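You operate a simulated robot arm through the tools that you are given. There is no shell and no other tool.

You run a simulated robot arm. Do the job below in one go: nothing can be reset, and whatever is moved stays where it is left.

JOB
Confirm the alarm, set the tablet to violet, 50 litres and press go.
Fine: next steps through the waters, up and down through the litres; go comes last.

It is judged by the outcome, as a careful person would: the job done as asked, and still so three seconds after it is handed in. It fails if anything else is knocked over, pushed out of place, dropped, spilled or broken.

ROBOT AND FRAMES
A 7-joint arm with a two-finger parallel gripper, fixed in place. Base frame: the origin is at the foot of the arm, x ahead of it, y to its left, z up. Lengths are in m, angles in rad, forces in N, time in s.
With the tool pointing down near the work surface it reaches from about 0.1 to 0.96 m from the base axis. Its first joint turns from -2.897 to 2.897 rad. Payload 1.57 kg.
The tool frame sits at the grasp point between the pads (the TCP): z along the fingers, y along the line on which they close. The tips reach 0.03 m beyond it. Largest opening 0.08 m; finger width 0.017, thickness 0.012; the body of the gripper, 0.04 by 0.082 m, starts 0.08 m behind the TCP.
Orientation is told as [roll, pitch, yaw] about the base's x, y, z axes, in that order, counted from this pose: with the fingers straight down and closing along the base's y, the tool's x points along the base's -x, its y along +y and its z along -z.

CONTROLS
- The arm moves only by the tool arm_command. Its argument "targets" is a list of rows, each a list of 7 numbers: the turn, a rotation vector about the tool's x, y, z in units of 90 degrees (1.0 is 90 degrees), then the shift along the tool's x, y, z in units of 100 mm (1.0 is 100 mm), then the opening in per cent of the stroke, from 0 (shut) to 100 (fully open). In form: [[ax, ay, az, x, y, z, hand], ...]. A call has 1 to 20 rows; each row is the pose to reach, as a shift and turn from the pose commanded when the call began, along the tool's axes at that moment. A call with a number of a shift or a turn outside -1 to 1 is refused whole. Each row takes 0.2 s and may step no farther than 0.05 m and 0.15 rad from the row before; otherwise, or with a gripper value out of range, the whole call is refused. A pose out of reach is approached as far as the arm can. The call stops where the force on the tool passes 40 N (or 10 N more than at its start, if that is more) or the arm is blocked; 0.2 s more then pass. Each finger travels about 0.153 m/s and halts on what it meets, pressing with about 23 N; the grip force reading is that of the motor and also rises with nothing between the fingers. The clock runs only during rows and for 0.2 s after the last one: add rows that repeat a pose to give the fingers time. The reply holds the time, the measured pose of the TCP, the force on the tool along the base axes, the opening and the grip force, in the units named above and with some noise, with the torque about the TCP (base axes, N m) and any sound that the robot's microphone picked up.
- Cameras (640 x 400 px; columns grow to the right, rows downward): "scene" is fixed at [0.3989, 0.4976, 1.978]; the picture's right is [-0.86, -0.51, 0.00], its down [-0.44, 0.75, -0.49] and it looks along [0.25, -0.42, -0.87] (base axes); focal length 350 px, centre (320, 200). "wrist" rides on the gripper at [0.072, -0.007, -0.122] in the tool frame; the picture's right is [0.09, 1.00, 0.00], its down [-0.84, 0.08, -0.54] and it looks along [-0.54, 0.05, 0.84] (tool axes); focal length 238 px, centre (320, 200). There is no depth. A picture from a camera that has moved, and an enlarged one, comes with that camera's place and axes in the base frame and with its lens.
- snapshot(camera): a new picture of that camera. The clock stands still meanwhile.
- enlarge(camera, box): a new picture of the part [left, top, right, bottom] of that camera's present view, enlarged. The clock stands still meanwhile.
- hand_in(): hands the job in; it is judged then, once.

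Nothing tells you positions but the pictures and the camera data. Unless the task says otherwise, let go and move clear before handing in.

The tools are called after "Emit:" as name(argument=value, ...) on one line, values as JSON. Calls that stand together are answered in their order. arm_command: Moves the arm, as the interface text tells. Its arguments: {"type":"object","properties":{"targets":{"type":"array","items":{"type":"array","items":{"type":"number"}}}},"required":["targets"]} The other tools are called the same way: snapshot (camera) takes a picture; enlarge (camera, box) takes an enlarged picture of a part of a camera's view; hand_in () hands the job in.

At the start:

```text
t: 0.0
tcp_pos: [0.5049, 0.1363, 1.5888]
orientation: [0.0, 0.001, -0.001]
ft_force: [-0.5, 0.9, -0.5]
wrist_torque: [-0.04, 0.01, 0.03]
opening: 0.0801
gripper_force: 0.1
```

scene: 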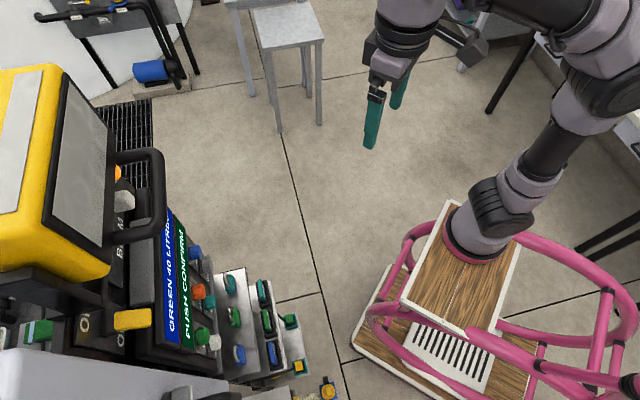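
wrist: 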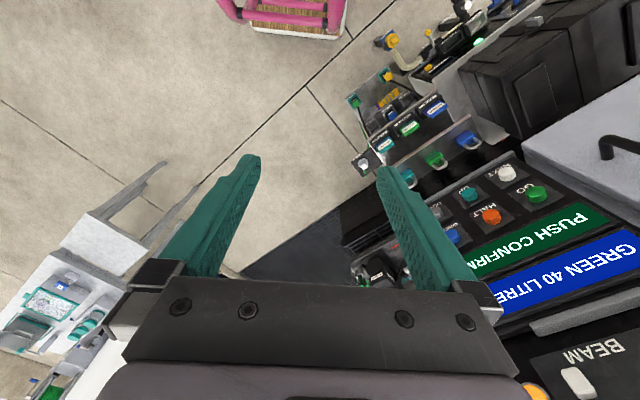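

I see a console with a blue/green display ("GREEN 40 LITRES", "PUSH CONFIRM") and coloured buttons, on the left of the scene picture, at larger y from the arm. First I look closer.

Emit:
enlarge(camera="scene", box=[80, 180, 340, 400])

Emit:
enlarge(camera="wrist", box=[340, 60, 640, 300])

Emit:
enlarge(camera="scene", box=[150, 200, 250, 370])

```text
1.82 times, centred on (210, 290) of scene
camera zoom: at [0.3989, 0.4976, 1.978], right [-0.86, -0.51, 0.0], down [-0.44, 0.75, -0.49], along [0.25, -0.42, -0.87], focal length 637 px, centre (520, 36)
```

zoom: 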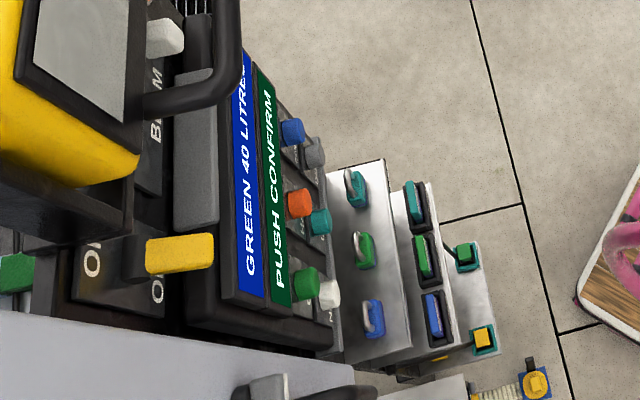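

```text
1.67 times, centred on (490, 180) of wrist
camera zoom: at [0.4317, 0.1301, 1.7126], right [-0.09, 1.0, 0.0], down [0.84, 0.08, 0.54], along [0.54, 0.05, -0.84], focal length 397 px, centre (37, 233)
```

zoom: 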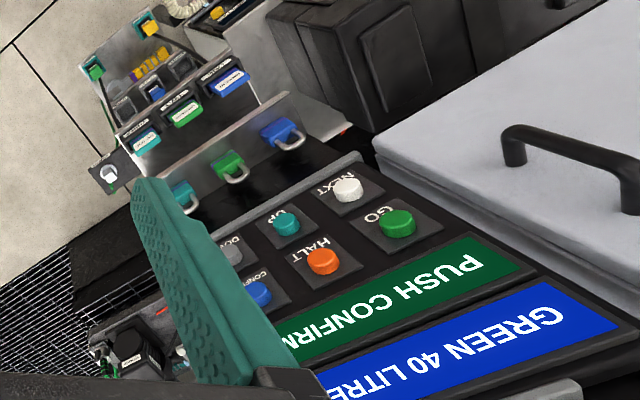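

```text
2.35 times, centred on (200, 285) of scene
camera zoom: at [0.3989, 0.4976, 1.978], right [-0.86, -0.51, 0.0], down [-0.44, 0.75, -0.49], along [0.25, -0.42, -0.87], focal length 825 px, centre (602, 0)
```

zoom: 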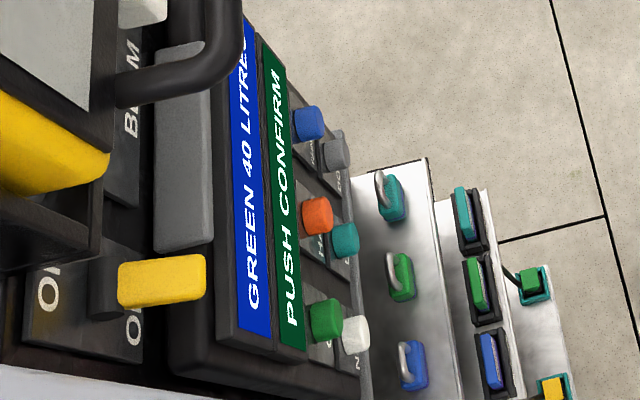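

I see six buttons on what triangulates to a vertical panel: CONFIRM ≈ (0.717, 0.415, 1.363), HALT ≈ (0.665, 0.468, 1.363), GO ≈ (0.61, 0.522, 1.365), and DOWN, UP and NEXT about 75 mm below them. The panel faces the arm along (-0.7, -0.7, 0), so next I shut the gripper and pitch the tool towards horizontal.

Emit:
arm_command(targets=[[0, -0.09, 0, 0, 0, 0, 0], [0, -0.18, 0, 0, 0, 0, 0], [0, -0.27, 0, 0, 0, 0, 0], [0, -0.36, 0, 0, 0, 0, 0], [0, -0.45, 0, 0, 0, 0, 0], [0, -0.5, 0, 0, 0, 0, 0]])

```text
t: 1.4
tcp_pos: [0.504, 0.1374, 1.589]
orientation: [0.002, -0.787, 0.001]
ft_force: [1.2, 0.8, 0.7]
wrist_torque: [0.01, 0.0, -0.04]
opening: 0.0
gripper_force: 21.0
```

Emit:
snapshot(camera="scene")

Emit:
snapshot(camera="wrist")

```text
taken
```

scene: 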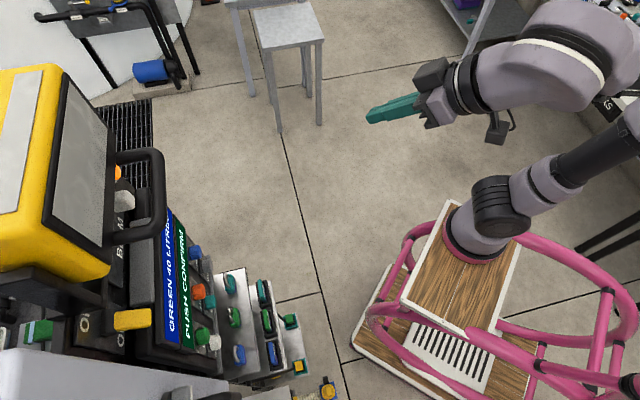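

```text
taken
camera wrist: at [0.3674, 0.1304, 1.6258], right [-0.07, 1.0, -0.06], down [0.21, 0.08, 0.98], along [0.98, 0.05, -0.21], focal length 238 px, centre (320, 200)
```

wrist: 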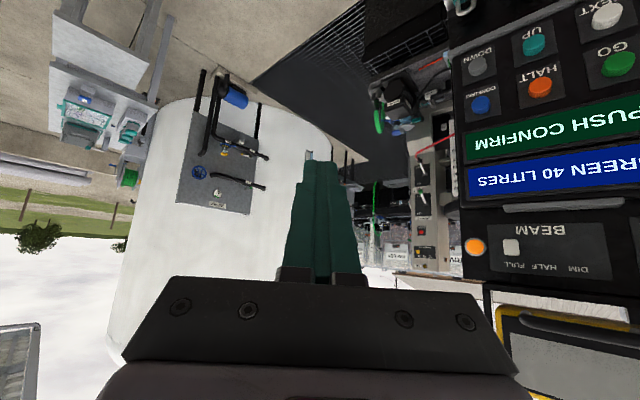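

The arm is clear and the panel labels read upside down in the wrist view, which confirms the button layout. I continue pitching to horizontal.

Emit:
arm_command(targets=[[0, -0.09, 0, 0, 0, 0, 0], [0, -0.18, 0, 0, 0, 0, 0], [0, -0.27, 0, 0, 0, 0, 0], [0, -0.36, 0, 0, 0, 0, 0], [0, -0.45, 0, 0, 0, 0, 0], [0, -0.5, 0, 0, 0, 0, 0]])

Emit:
arm_command(targets=[[-0.09, 0, 0, 0, 0, 0, 0], [-0.18, 0, 0, 0, 0, 0, 0], [-0.27, 0, 0, 0, 0, 0, 0], [-0.36, 0, 0, 0, 0, 0, 0], [-0.45, 0, 0, 0, 0, 0, 0], [-0.5, 0, 0, 0, 0, 0, 0]])

Emit:
snapshot(camera="scene")

Emit:
snapshot(camera="wrist")

```text
t: 2.8
tcp_pos: [0.5033, 0.1365, 1.5892]
orientation: [2.226, -1.57, -2.225]
ft_force: [0.9, -0.6, 0.3]
wrist_torque: [-0.01, -0.01, 0.0]
opening: 0.0
gripper_force: 21.2
```

```text
t: 4.2
tcp_pos: [0.5036, 0.1382, 1.5905]
orientation: [-1.79, -1.57, 2.579]
ft_force: [-0.6, 0.4, 0.9]
wrist_torque: [-0.02, 0.01, -0.06]
opening: 0.0
gripper_force: 21.2
```

```text
taken
```

scene: 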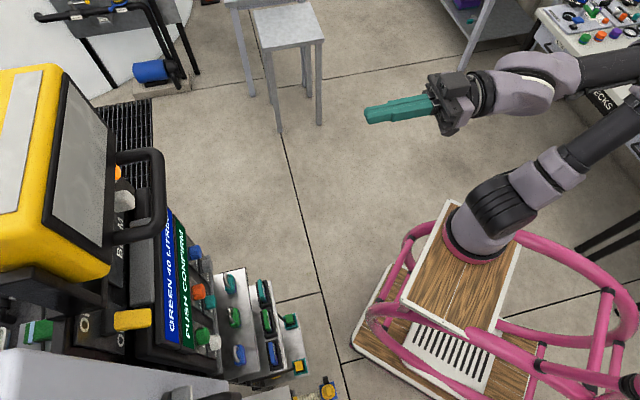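

```text
taken
camera wrist: at [0.4221, 0.0465, 1.519], right [-0.7, 0.7, -0.09], down [-0.44, -0.33, 0.84], along [0.56, 0.63, 0.54], focal length 238 px, centre (320, 200)
```

wrist: 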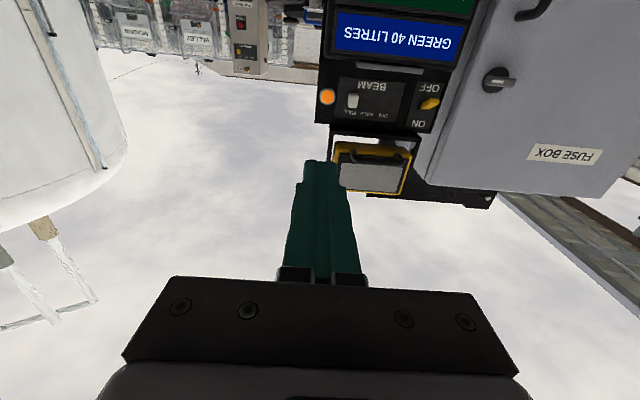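

The tool now points horizontally at the panel (tool x is down, tool z into the panel). I drop to the level of CONFIRM while staying well back, then look again.

Emit:
arm_command(targets=[[0, 0, 0, 0.3, 0.1, 0, 0], [0, 0, 0, 0.65, 0.3, 0, 0], [0, 0, 0, 1.0, 0.45, 0, 0]])

Emit:
arm_command(targets=[[0, 0, 0, 0.35, 0, 0, 0], [0, 0, 0, 0.7, 0, 0, 0], [0, 0, 0, 1.0, 0, 0, 0]])

Emit:
arm_command(targets=[[0, 0, 0, 0.27, 0, 0.2, 0], [0, 0, 0, 0.27, 0, 0.6, 0], [0, 0, 0, 0.27, 0, 1.0, 0]])

Emit:
snapshot(camera="scene")

Emit:
snapshot(camera="wrist")

```text
t: 5.0
tcp_pos: [0.4735, 0.1663, 1.489]
orientation: [-3.013, -1.569, -2.486]
ft_force: [0.0, -0.7, -0.3]
wrist_torque: [-0.01, -0.02, 0.0]
opening: 0.0
gripper_force: 21.5
```

```text
t: 5.8
tcp_pos: [0.4991, 0.1919, 1.4517]
orientation: [0.294, -1.572, 0.493]
ft_force: [-0.4, 0.4, 0.1]
wrist_torque: [-0.04, 0.02, 0.0]
opening: 0.0001
gripper_force: 21.6
out of reach, approached as far as the arm can: row 1, 2, 3
```

```text
t: 6.6
tcp_pos: [0.5676, 0.2651, 1.4262]
orientation: [3.127, -1.569, -2.343]
ft_force: [-1.7, -0.6, 0.3]
wrist_torque: [-0.03, 0.01, -0.01]
opening: 0.0
gripper_force: 21.9
out of reach, approached as far as the arm can: row 1
```

```text
taken
```

scene: 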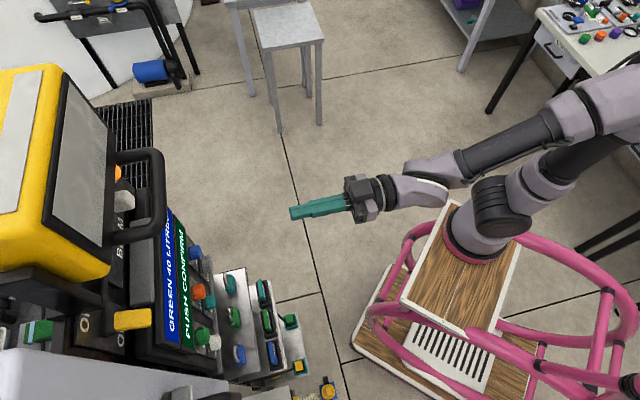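

```text
taken
camera wrist: at [0.4854, 0.1748, 1.3553], right [-0.7, 0.7, -0.09], down [-0.44, -0.33, 0.84], along [0.56, 0.63, 0.54], focal length 238 px, centre (320, 200)
```

wrist: 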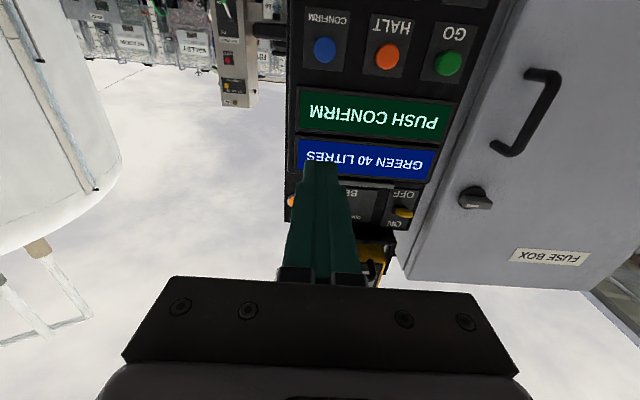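

CONFIRM triangulates again to about (0.717, 0.415, 1.36), in line with the first estimate. I line up in front of it, stopping about 9 cm short.

Emit:
arm_command(targets=[[0, 0, 0, 0.2, 0, 0.35, 0], [0, 0, 0, 0.45, 0, 0.7, 0], [0, 0, 0, 0.65, 0, 0.9, 0], [0, 0, 0, 0.65, 0, 0.9, 0]])

Emit:
snapshot(camera="scene")

Emit:
snapshot(camera="wrist")

Emit:
enlarge(camera="scene", box=[150, 180, 310, 300])

```text
t: 7.6
tcp_pos: [0.632, 0.3301, 1.3628]
orientation: [-2.756, -1.568, -2.74]
ft_force: [-0.1, -0.1, 0.0]
wrist_torque: [-0.01, -0.04, 0.03]
opening: 0.0002
gripper_force: 21.4
```

```text
taken
```

scene: 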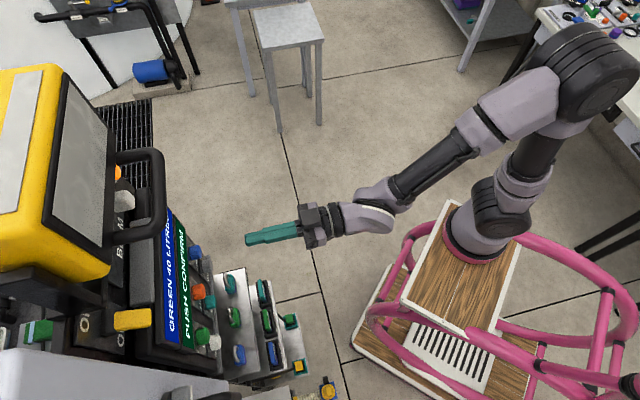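

```text
taken
camera wrist: at [0.5501, 0.24, 1.2906], right [-0.7, 0.7, -0.09], down [-0.44, -0.33, 0.84], along [0.56, 0.63, 0.54], focal length 238 px, centre (320, 200)
```

wrist: 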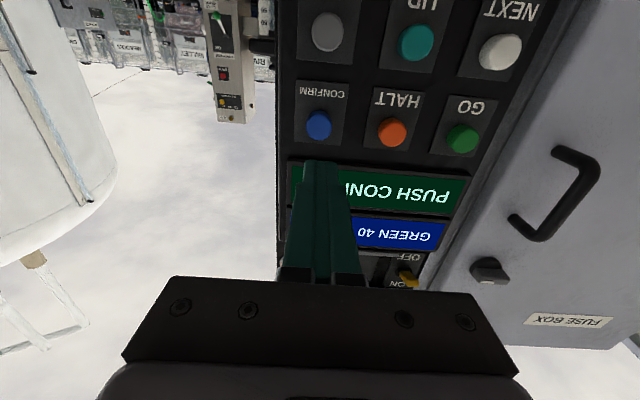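

```text
3.33 times, centred on (230, 240) of scene
camera zoom: at [0.3989, 0.4976, 1.978], right [-0.86, -0.51, 0.0], down [-0.44, 0.75, -0.49], along [0.25, -0.42, -0.87], focal length 1168 px, centre (620, 67)
```

zoom: 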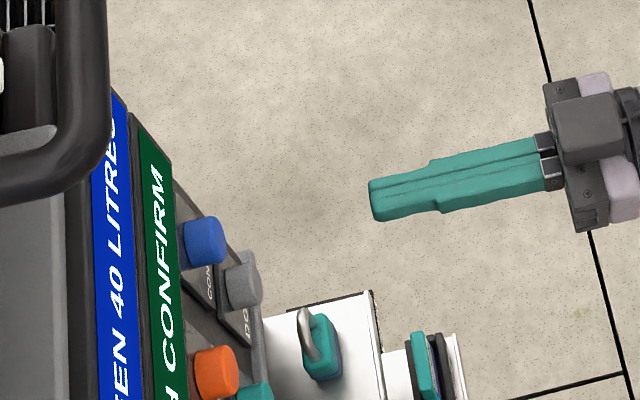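

The fingertip lines up with CONFIRM, and contact should come after roughly 8 cm. I advance to just short of it, then in small steps while watching the force and sound.

Emit:
arm_command(targets=[[0, 0, 0, 0, 0, 0.4, 0], [0, 0, 0, 0, 0, 0.68, 0], [0, 0, 0, 0, 0, 0.72, 0]])

Emit:
arm_command(targets=[[0, 0, 0, 0, 0, 0.03, 0], [0, 0, 0, 0, 0, 0.06, 0], [0, 0, 0, 0, 0, 0.09, 0], [0, 0, 0, 0, 0, 0.12, 0]])

Emit:
enlarge(camera="scene", box=[150, 180, 310, 300])

Emit:
snapshot(camera="wrist")

```text
t: 8.4
tcp_pos: [0.6823, 0.3798, 1.3613]
orientation: [2.858, -1.57, -2.071]
ft_force: [0.4, 0.2, 0.3]
wrist_torque: [0.01, -0.02, -0.04]
opening: 0.0001
gripper_force: 21.2
```

```text
t: 9.4
tcp_pos: [0.6902, 0.3894, 1.3615]
orientation: [-3.049, -1.572, -2.449]
ft_force: [0.1, -0.3, 0.9]
wrist_torque: [0.01, -0.01, 0.01]
opening: 0.0
gripper_force: 21.1
```

```text
3.33 times, centred on (230, 240) of scene
camera zoom: at [0.3989, 0.4976, 1.978], right [-0.86, -0.51, 0.0], down [-0.44, 0.75, -0.49], along [0.25, -0.42, -0.87], focal length 1168 px, centre (620, 67)
```

zoom: 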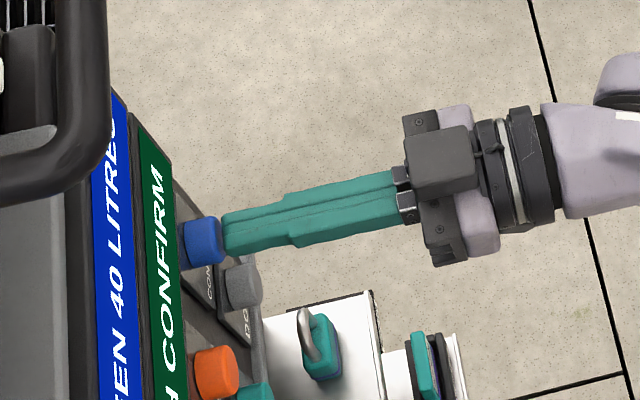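

```text
taken
camera wrist: at [0.6086, 0.2985, 1.29], right [-0.7, 0.7, -0.09], down [-0.44, -0.33, 0.84], along [0.56, 0.63, 0.54], focal length 238 px, centre (320, 200)
```

wrist: 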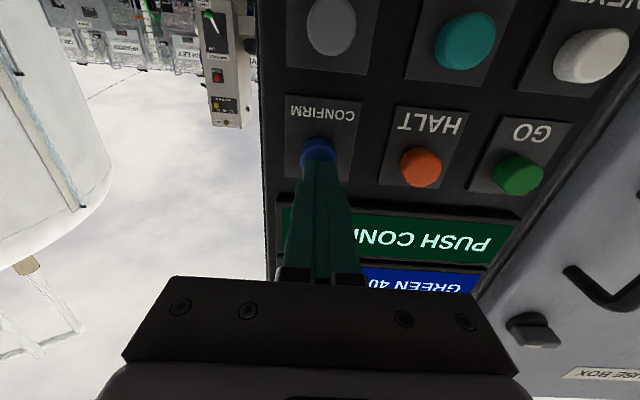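

The tip is just touching CONFIRM and is well centred. I keep pressing in fine steps.

Emit:
arm_command(targets=[[0, 0, 0, 0, 0, 0.015, 0], [0, 0, 0, 0, 0, 0.03, 0], [0, 0, 0, 0, 0, 0.045, 0], [0, 0, 0, 0, 0, 0.06, 0]])

Emit:
enlarge(camera="scene", box=[150, 180, 310, 300])

```text
t: 10.4
tcp_pos: [0.6945, 0.3934, 1.3608]
orientation: [2.642, -1.57, -1.856]
ft_force: [-0.4, -1.5, 0.6]
wrist_torque: [-0.01, -0.02, -0.02]
opening: 0.0
gripper_force: 21.3
```

```text
3.33 times, centred on (230, 240) of scene
camera zoom: at [0.3989, 0.4976, 1.978], right [-0.86, -0.51, 0.0], down [-0.44, 0.75, -0.49], along [0.25, -0.42, -0.87], focal length 1168 px, centre (620, 67)
```

zoom: 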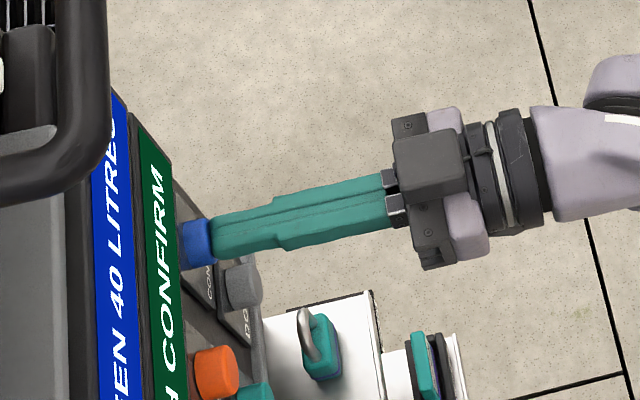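

The button has started to travel with little force and nothing has registered yet. I press a little deeper.

Emit:
arm_command(targets=[[0, 0, 0, 0, 0, 0.015, 0], [0, 0, 0, 0, 0, 0.03, 0], [0, 0, 0, 0, 0, 0.045, 0]])

Emit:
enlarge(camera="scene", box=[150, 180, 310, 300])

```text
t: 11.2
tcp_pos: [0.6963, 0.3964, 1.361]
orientation: [-2.942, -1.571, -2.554]
ft_force: [-2.8, -1.6, 0.8]
wrist_torque: [-0.01, 0.0, 0.03]
opening: 0.0
gripper_force: 21.2
heard: click
```

```text
3.33 times, centred on (230, 240) of scene
camera zoom: at [0.3989, 0.4976, 1.978], right [-0.86, -0.51, 0.0], down [-0.44, 0.75, -0.49], along [0.25, -0.42, -0.87], focal length 1168 px, centre (620, 67)
```

zoom: 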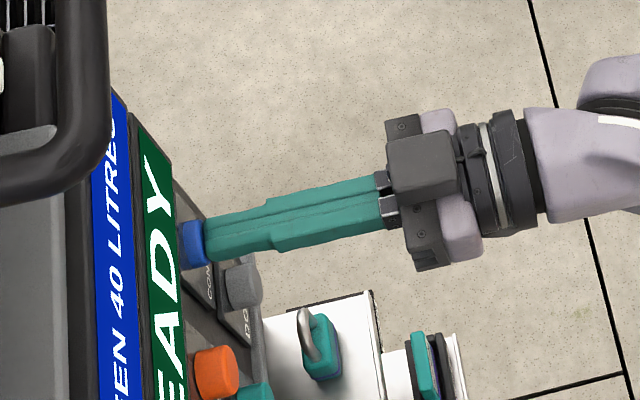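

There was a click and the lower display now reads READY, so the alarm is confirmed. I retreat and move across to NEXT (the white button, lower right).

Emit:
arm_command(targets=[[0, 0, 0, 0, 0, -0.3, 0], [0, 0, 0, 0, 0, -0.6, 0], [0, 0, 0, 0.3, 0.35, -0.6, 0], [0, 0, 0, 0.55, 0.7, -0.6, 0], [0, 0, 0, 0.76, 1.0, -0.6, 0]])

Emit:
arm_command(targets=[[0, 0, 0, 0, 0.3, 0, 0], [0, 0, 0, 0, 0.52, 0, 0], [0, 0, 0, 0, 0.52, 0, 0]])

Emit:
enlarge(camera="scene", box=[120, 210, 280, 360])

Emit:
snapshot(camera="wrist")

```text
t: 12.4
tcp_pos: [0.5847, 0.4251, 1.2844]
orientation: [-2.96, -1.571, -2.536]
ft_force: [0.2, -1.3, -0.1]
wrist_torque: [0.01, 0.01, 0.02]
opening: 0.0001
gripper_force: 21.2
```

```text
t: 13.2
tcp_pos: [0.5477, 0.462, 1.2857]
orientation: [3.044, -1.572, -2.258]
ft_force: [0.6, -0.2, 0.7]
wrist_torque: [-0.01, -0.02, -0.01]
opening: 0.0
gripper_force: 20.9
```

```text
2.67 times, centred on (200, 285) of scene
camera zoom: at [0.3989, 0.4976, 1.978], right [-0.86, -0.51, 0.0], down [-0.44, 0.75, -0.49], along [0.25, -0.42, -0.87], focal length 935 px, centre (640, -27)
```

zoom: 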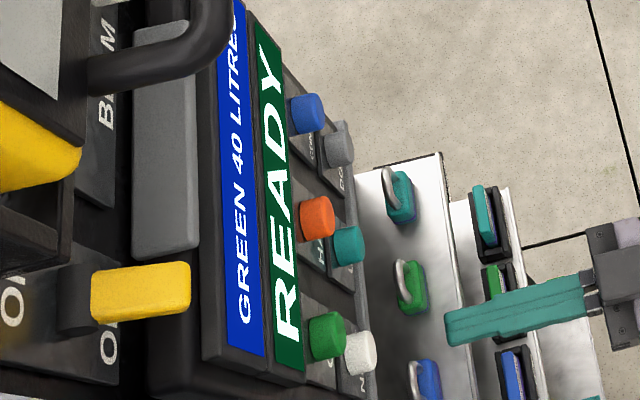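

```text
taken
camera wrist: at [0.4656, 0.3709, 1.2144], right [-0.7, 0.7, -0.09], down [-0.44, -0.33, 0.84], along [0.56, 0.63, 0.54], focal length 238 px, centre (320, 200)
```

wrist: 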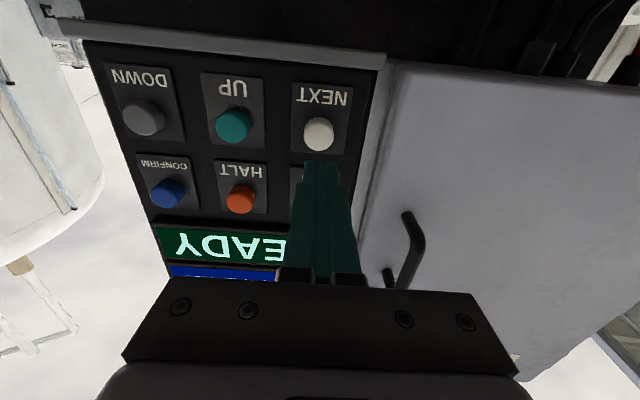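

The tip is in front of NEXT, a few millimetres high, so I correct by 4 mm. Then I press once to the depth that clicked before, release, and read the display.

Emit:
arm_command(targets=[[0, 0, 0, 0.04, 0, 0.3, 0], [0, 0, 0, 0.04, 0, 0.5, 0], [0, 0, 0, 0.04, 0, 0.54, 0], [0, 0, 0, 0.04, 0, 0.57, 0], [0, 0, 0, 0.04, 0, 0.59, 0], [0, 0, 0, 0.04, 0, 0.61, 0], [0, 0, 0, 0.04, 0, 0.61, 0], [0, 0, 0, 0.04, 0, 0.3, 0]])

Emit:
enlarge(camera="scene", box=[120, 210, 280, 360])

Emit:
snapshot(camera="wrist")

```text
t: 15.0
tcp_pos: [0.5705, 0.4817, 1.2808]
orientation: [2.73, -1.569, -1.944]
ft_force: [-0.3, -0.3, 0.3]
wrist_torque: [0.02, -0.03, 0.04]
opening: 0.0
gripper_force: 21.8
heard: click
```

```text
2.67 times, centred on (200, 285) of scene
camera zoom: at [0.3989, 0.4976, 1.978], right [-0.86, -0.51, 0.0], down [-0.44, 0.75, -0.49], along [0.25, -0.42, -0.87], focal length 935 px, centre (640, -27)
```

zoom: 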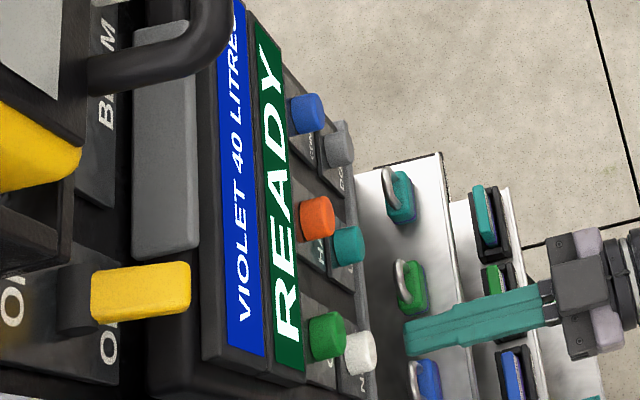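

```text
taken
camera wrist: at [0.4876, 0.3909, 1.2099], right [-0.7, 0.7, -0.09], down [-0.44, -0.33, 0.84], along [0.56, 0.63, 0.54], focal length 238 px, centre (320, 200)
```

wrist: 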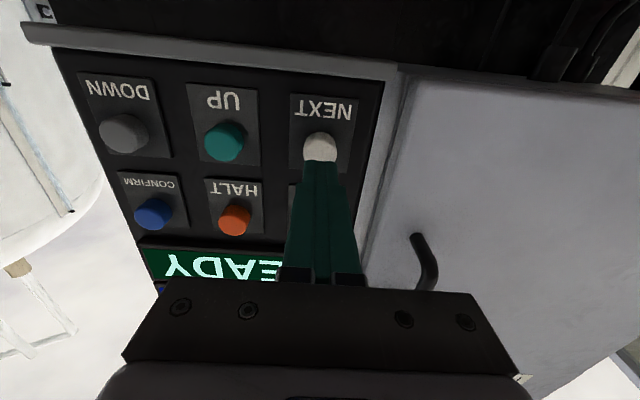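

One click turned the water to VIOLET at 40 LITRES. Next I shift across to UP (teal, lower middle) and press it once.

Emit:
arm_command(targets=[[0, 0, 0, 0, 0, -0.25, 0], [0, 0, 0, 0, -0.4, -0.25, 0], [0, 0, 0, 0, -0.77, -0.25, 0], [0, 0, 0, 0, -0.77, 0, 0], [0, 0, 0, 0, -0.77, 0, 0]])

Emit:
snapshot(camera="wrist")

Emit:
enlarge(camera="scene", box=[120, 210, 280, 360])

```text
t: 16.2
tcp_pos: [0.6239, 0.4287, 1.2818]
orientation: [-2.561, -1.571, -2.936]
ft_force: [0.2, 0.0, 0.2]
wrist_torque: [-0.06, -0.03, -0.01]
opening: 0.0
gripper_force: 21.6
```

```text
taken
camera wrist: at [0.5424, 0.338, 1.2106], right [-0.7, 0.7, -0.09], down [-0.44, -0.33, 0.84], along [0.56, 0.63, 0.54], focal length 238 px, centre (320, 200)
```

wrist: 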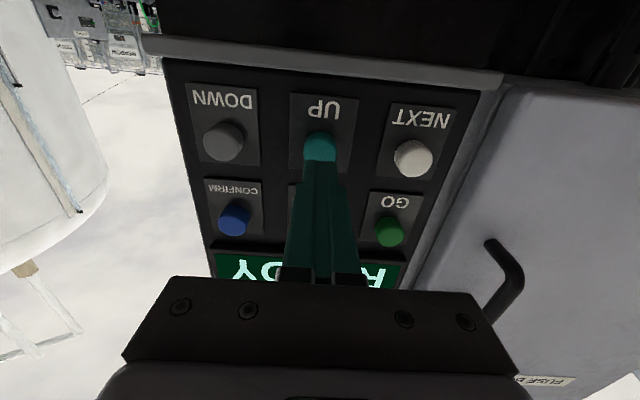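

```text
2.67 times, centred on (200, 285) of scene
camera zoom: at [0.3989, 0.4976, 1.978], right [-0.86, -0.51, 0.0], down [-0.44, 0.75, -0.49], along [0.25, -0.42, -0.87], focal length 935 px, centre (640, -27)
```

zoom: 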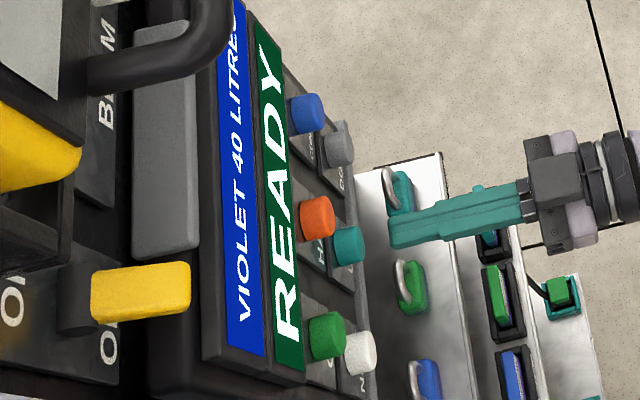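

The tip is lined up with UP. I press once, release and read the display.

Emit:
arm_command(targets=[[0, 0, 0, 0, 0, 0.2, 0], [0, 0, 0, 0, 0, 0.24, 0], [0, 0, 0, 0, 0, 0.27, 0], [0, 0, 0, 0, 0, 0.29, 0], [0, 0, 0, 0, 0, 0.31, 0], [0, 0, 0, 0, 0, 0.31, 0], [0, 0, 0, 0, 0, 0, 0]])

Emit:
enlarge(camera="scene", box=[120, 210, 280, 360])

```text
t: 17.8
tcp_pos: [0.6243, 0.4289, 1.2818]
orientation: [0.555, -1.571, 0.229]
ft_force: [1.2, -0.2, 0.4]
wrist_torque: [0.02, 0.02, -0.02]
opening: 0.0001
gripper_force: 21.1
heard: click
```

```text
2.67 times, centred on (200, 285) of scene
camera zoom: at [0.3989, 0.4976, 1.978], right [-0.86, -0.51, 0.0], down [-0.44, 0.75, -0.49], along [0.25, -0.42, -0.87], focal length 935 px, centre (640, -27)
```

zoom: 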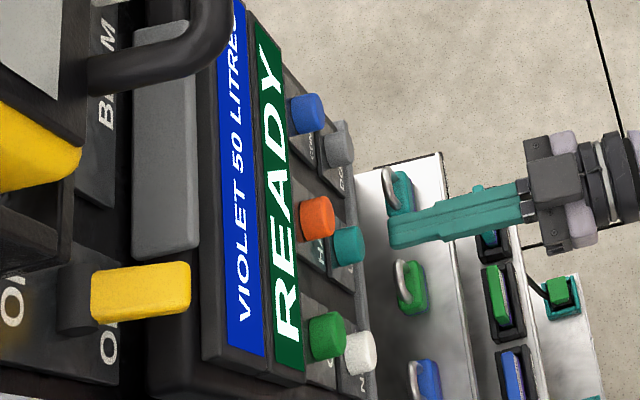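

The display reads VIOLET 50 LITRES, READY. I move to GO (green, upper right) with clearance and check the reading and alignment before pressing.

Emit:
arm_command(targets=[[0, 0, 0, 0, 0, -0.25, 0], [0, 0, 0, -0.3, 0.3, -0.25, 0], [0, 0, 0, -0.55, 0.55, -0.25, 0], [0, 0, 0, -0.78, 0.77, -0.25, 0], [0, 0, 0, -0.78, 0.77, 0, 0], [0, 0, 0, -0.78, 0.77, 0, 0]])

Emit:
snapshot(camera="wrist")

Emit:
enlarge(camera="scene", box=[140, 200, 240, 350])

```text
t: 19.2
tcp_pos: [0.569, 0.4807, 1.3573]
orientation: [2.728, -1.571, -1.943]
ft_force: [-0.2, 0.0, -0.5]
wrist_torque: [0.0, 0.0, -0.02]
opening: 0.0
gripper_force: 20.8
```

```text
taken
camera wrist: at [0.4867, 0.3915, 1.2865], right [-0.7, 0.7, -0.09], down [-0.44, -0.33, 0.84], along [0.56, 0.63, 0.54], focal length 238 px, centre (320, 200)
```

wrist: 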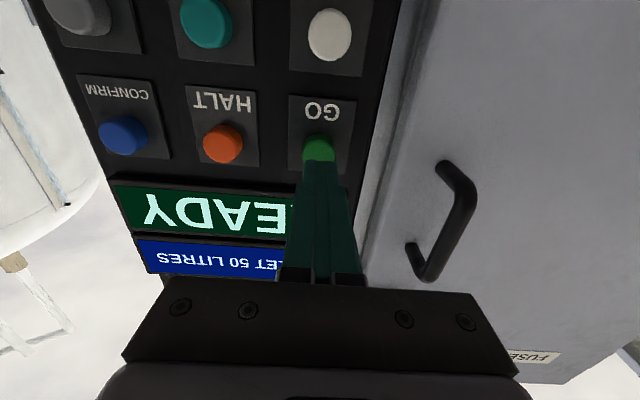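

```text
2.67 times, centred on (190, 275) of scene
camera zoom: at [0.3989, 0.4976, 1.978], right [-0.86, -0.51, 0.0], down [-0.44, 0.75, -0.49], along [0.25, -0.42, -0.87], focal length 935 px, centre (667, 0)
```

zoom: 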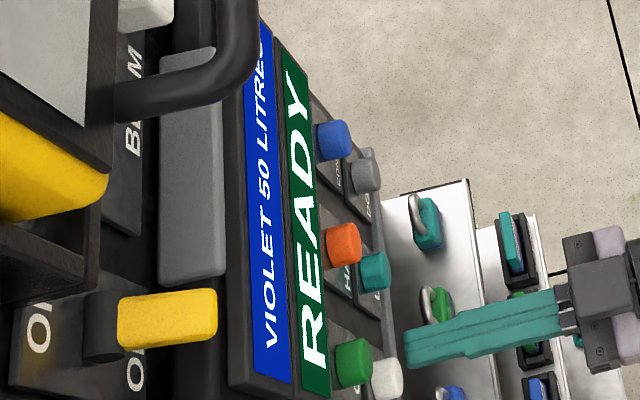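

Both cameras show VIOLET 50 LITRES, and the tip is centred on GO. I press GO once and retreat.

Emit:
arm_command(targets=[[0, 0, 0, 0, 0, 0.2, 0], [0, 0, 0, 0, 0, 0.24, 0], [0, 0, 0, 0, 0, 0.27, 0], [0, 0, 0, 0, 0, 0.29, 0], [0, 0, 0, 0, 0, 0.31, 0], [0, 0, 0, 0, 0, 0.31, 0], [0, 0, 0, 0, 0, 0, 0], [0, 0, 0, 0, 0, -0.4, 0], [0, 0, 0, 0, 0, -0.8, 0]])

Emit:
snapshot(camera="wrist")

Emit:
enlarge(camera="scene", box=[140, 200, 240, 350])

```text
t: 21.2
tcp_pos: [0.5129, 0.4281, 1.3584]
orientation: [1.949, -1.57, -1.163]
ft_force: [0.5, -0.7, -0.9]
wrist_torque: [0.04, -0.02, 0.0]
opening: 0.0001
gripper_force: 22.1
heard: click
```

```text
taken
camera wrist: at [0.4321, 0.3364, 1.2878], right [-0.7, 0.7, -0.09], down [-0.44, -0.33, 0.84], along [0.56, 0.63, 0.54], focal length 238 px, centre (320, 200)
```

wrist: 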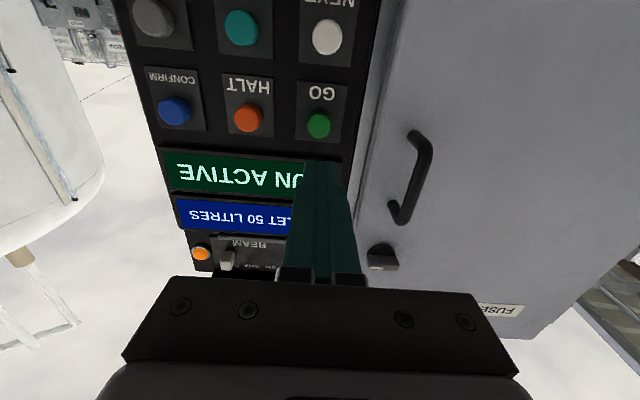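

```text
2.67 times, centred on (190, 275) of scene
camera zoom: at [0.3989, 0.4976, 1.978], right [-0.86, -0.51, 0.0], down [-0.44, 0.75, -0.49], along [0.25, -0.42, -0.87], focal length 935 px, centre (667, 0)
```

zoom: 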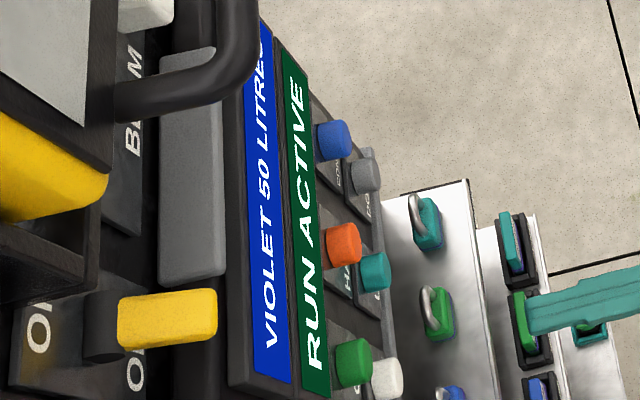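

The display shows RUN ACTIVE with VIOLET 50 LITRES, and the arm is about 9 cm clear. I wait a few seconds to check that it stays so.

Emit:
arm_command(targets=[[0, 0, 0, 0, 0, -0.3, 0], [0, 0, 0, 0, 0, -0.3, 0], [0, 0, 0, 0, 0, -0.3, 0], [0, 0, 0, 0, 0, -0.3, 0], [0, 0, 0, 0, 0, -0.3, 0], [0, 0, 0, 0, 0, -0.3, 0], [0, 0, 0, 0, 0, -0.3, 0], [0, 0, 0, 0, 0, -0.3, 0], [0, 0, 0, 0, 0, -0.3, 0], [0, 0, 0, 0, 0, -0.3, 0], [0, 0, 0, 0, 0, -0.3, 0], [0, 0, 0, 0, 0, -0.3, 0], [0, 0, 0, 0, 0, -0.3, 0], [0, 0, 0, 0, 0, -0.3, 0], [0, 0, 0, 0, 0, -0.3, 0]])

Emit:
snapshot(camera="wrist")

Emit:
snapshot(camera="scene")

```text
t: 24.4
tcp_pos: [0.4917, 0.4059, 1.3584]
orientation: [3.044, -1.57, -2.255]
ft_force: [0.1, -0.2, -1.1]
wrist_torque: [0.0, -0.04, 0.01]
opening: 0.0
gripper_force: 21.2
```

```text
taken
camera wrist: at [0.4096, 0.3154, 1.2888], right [-0.7, 0.7, -0.09], down [-0.44, -0.33, 0.84], along [0.56, 0.63, 0.54], focal length 238 px, centre (320, 200)
```

wrist: 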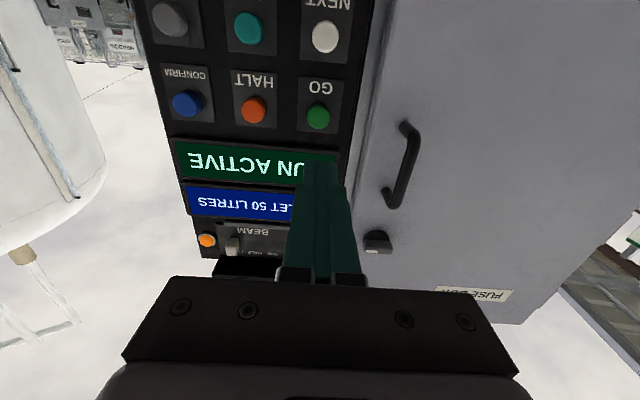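

```text
taken
```

scene: 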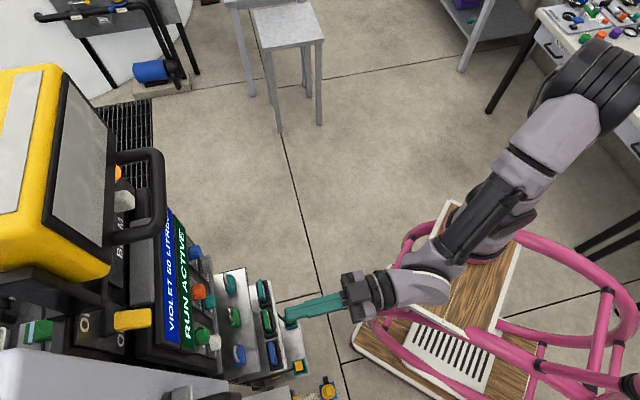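

The display still shows VIOLET 50 LITRES and RUN ACTIVE after three seconds. The arm is clear and nothing else has moved, so I hand the job in.

Emit:
hand_in()

```text
The job is handed in.
```

The job is done and handed in. The alarm is confirmed, the tablet is set to VIOLET 50 LITRES, and GO has been pressed.

- **Confirm:** one press cleared the alarm, and the display changed from PUSH CONFIRM to READY.
- **Settings:** one press of NEXT moved the water from green to violet. One press of UP took it from 40 to 50 litres.
- **Go:** pressed last; the display changed to RUN ACTIVE and still read that three seconds later, before I handed in.

The arm touched only those four buttons and was clear of the panel at the end. Nothing else in the pictures had moved.
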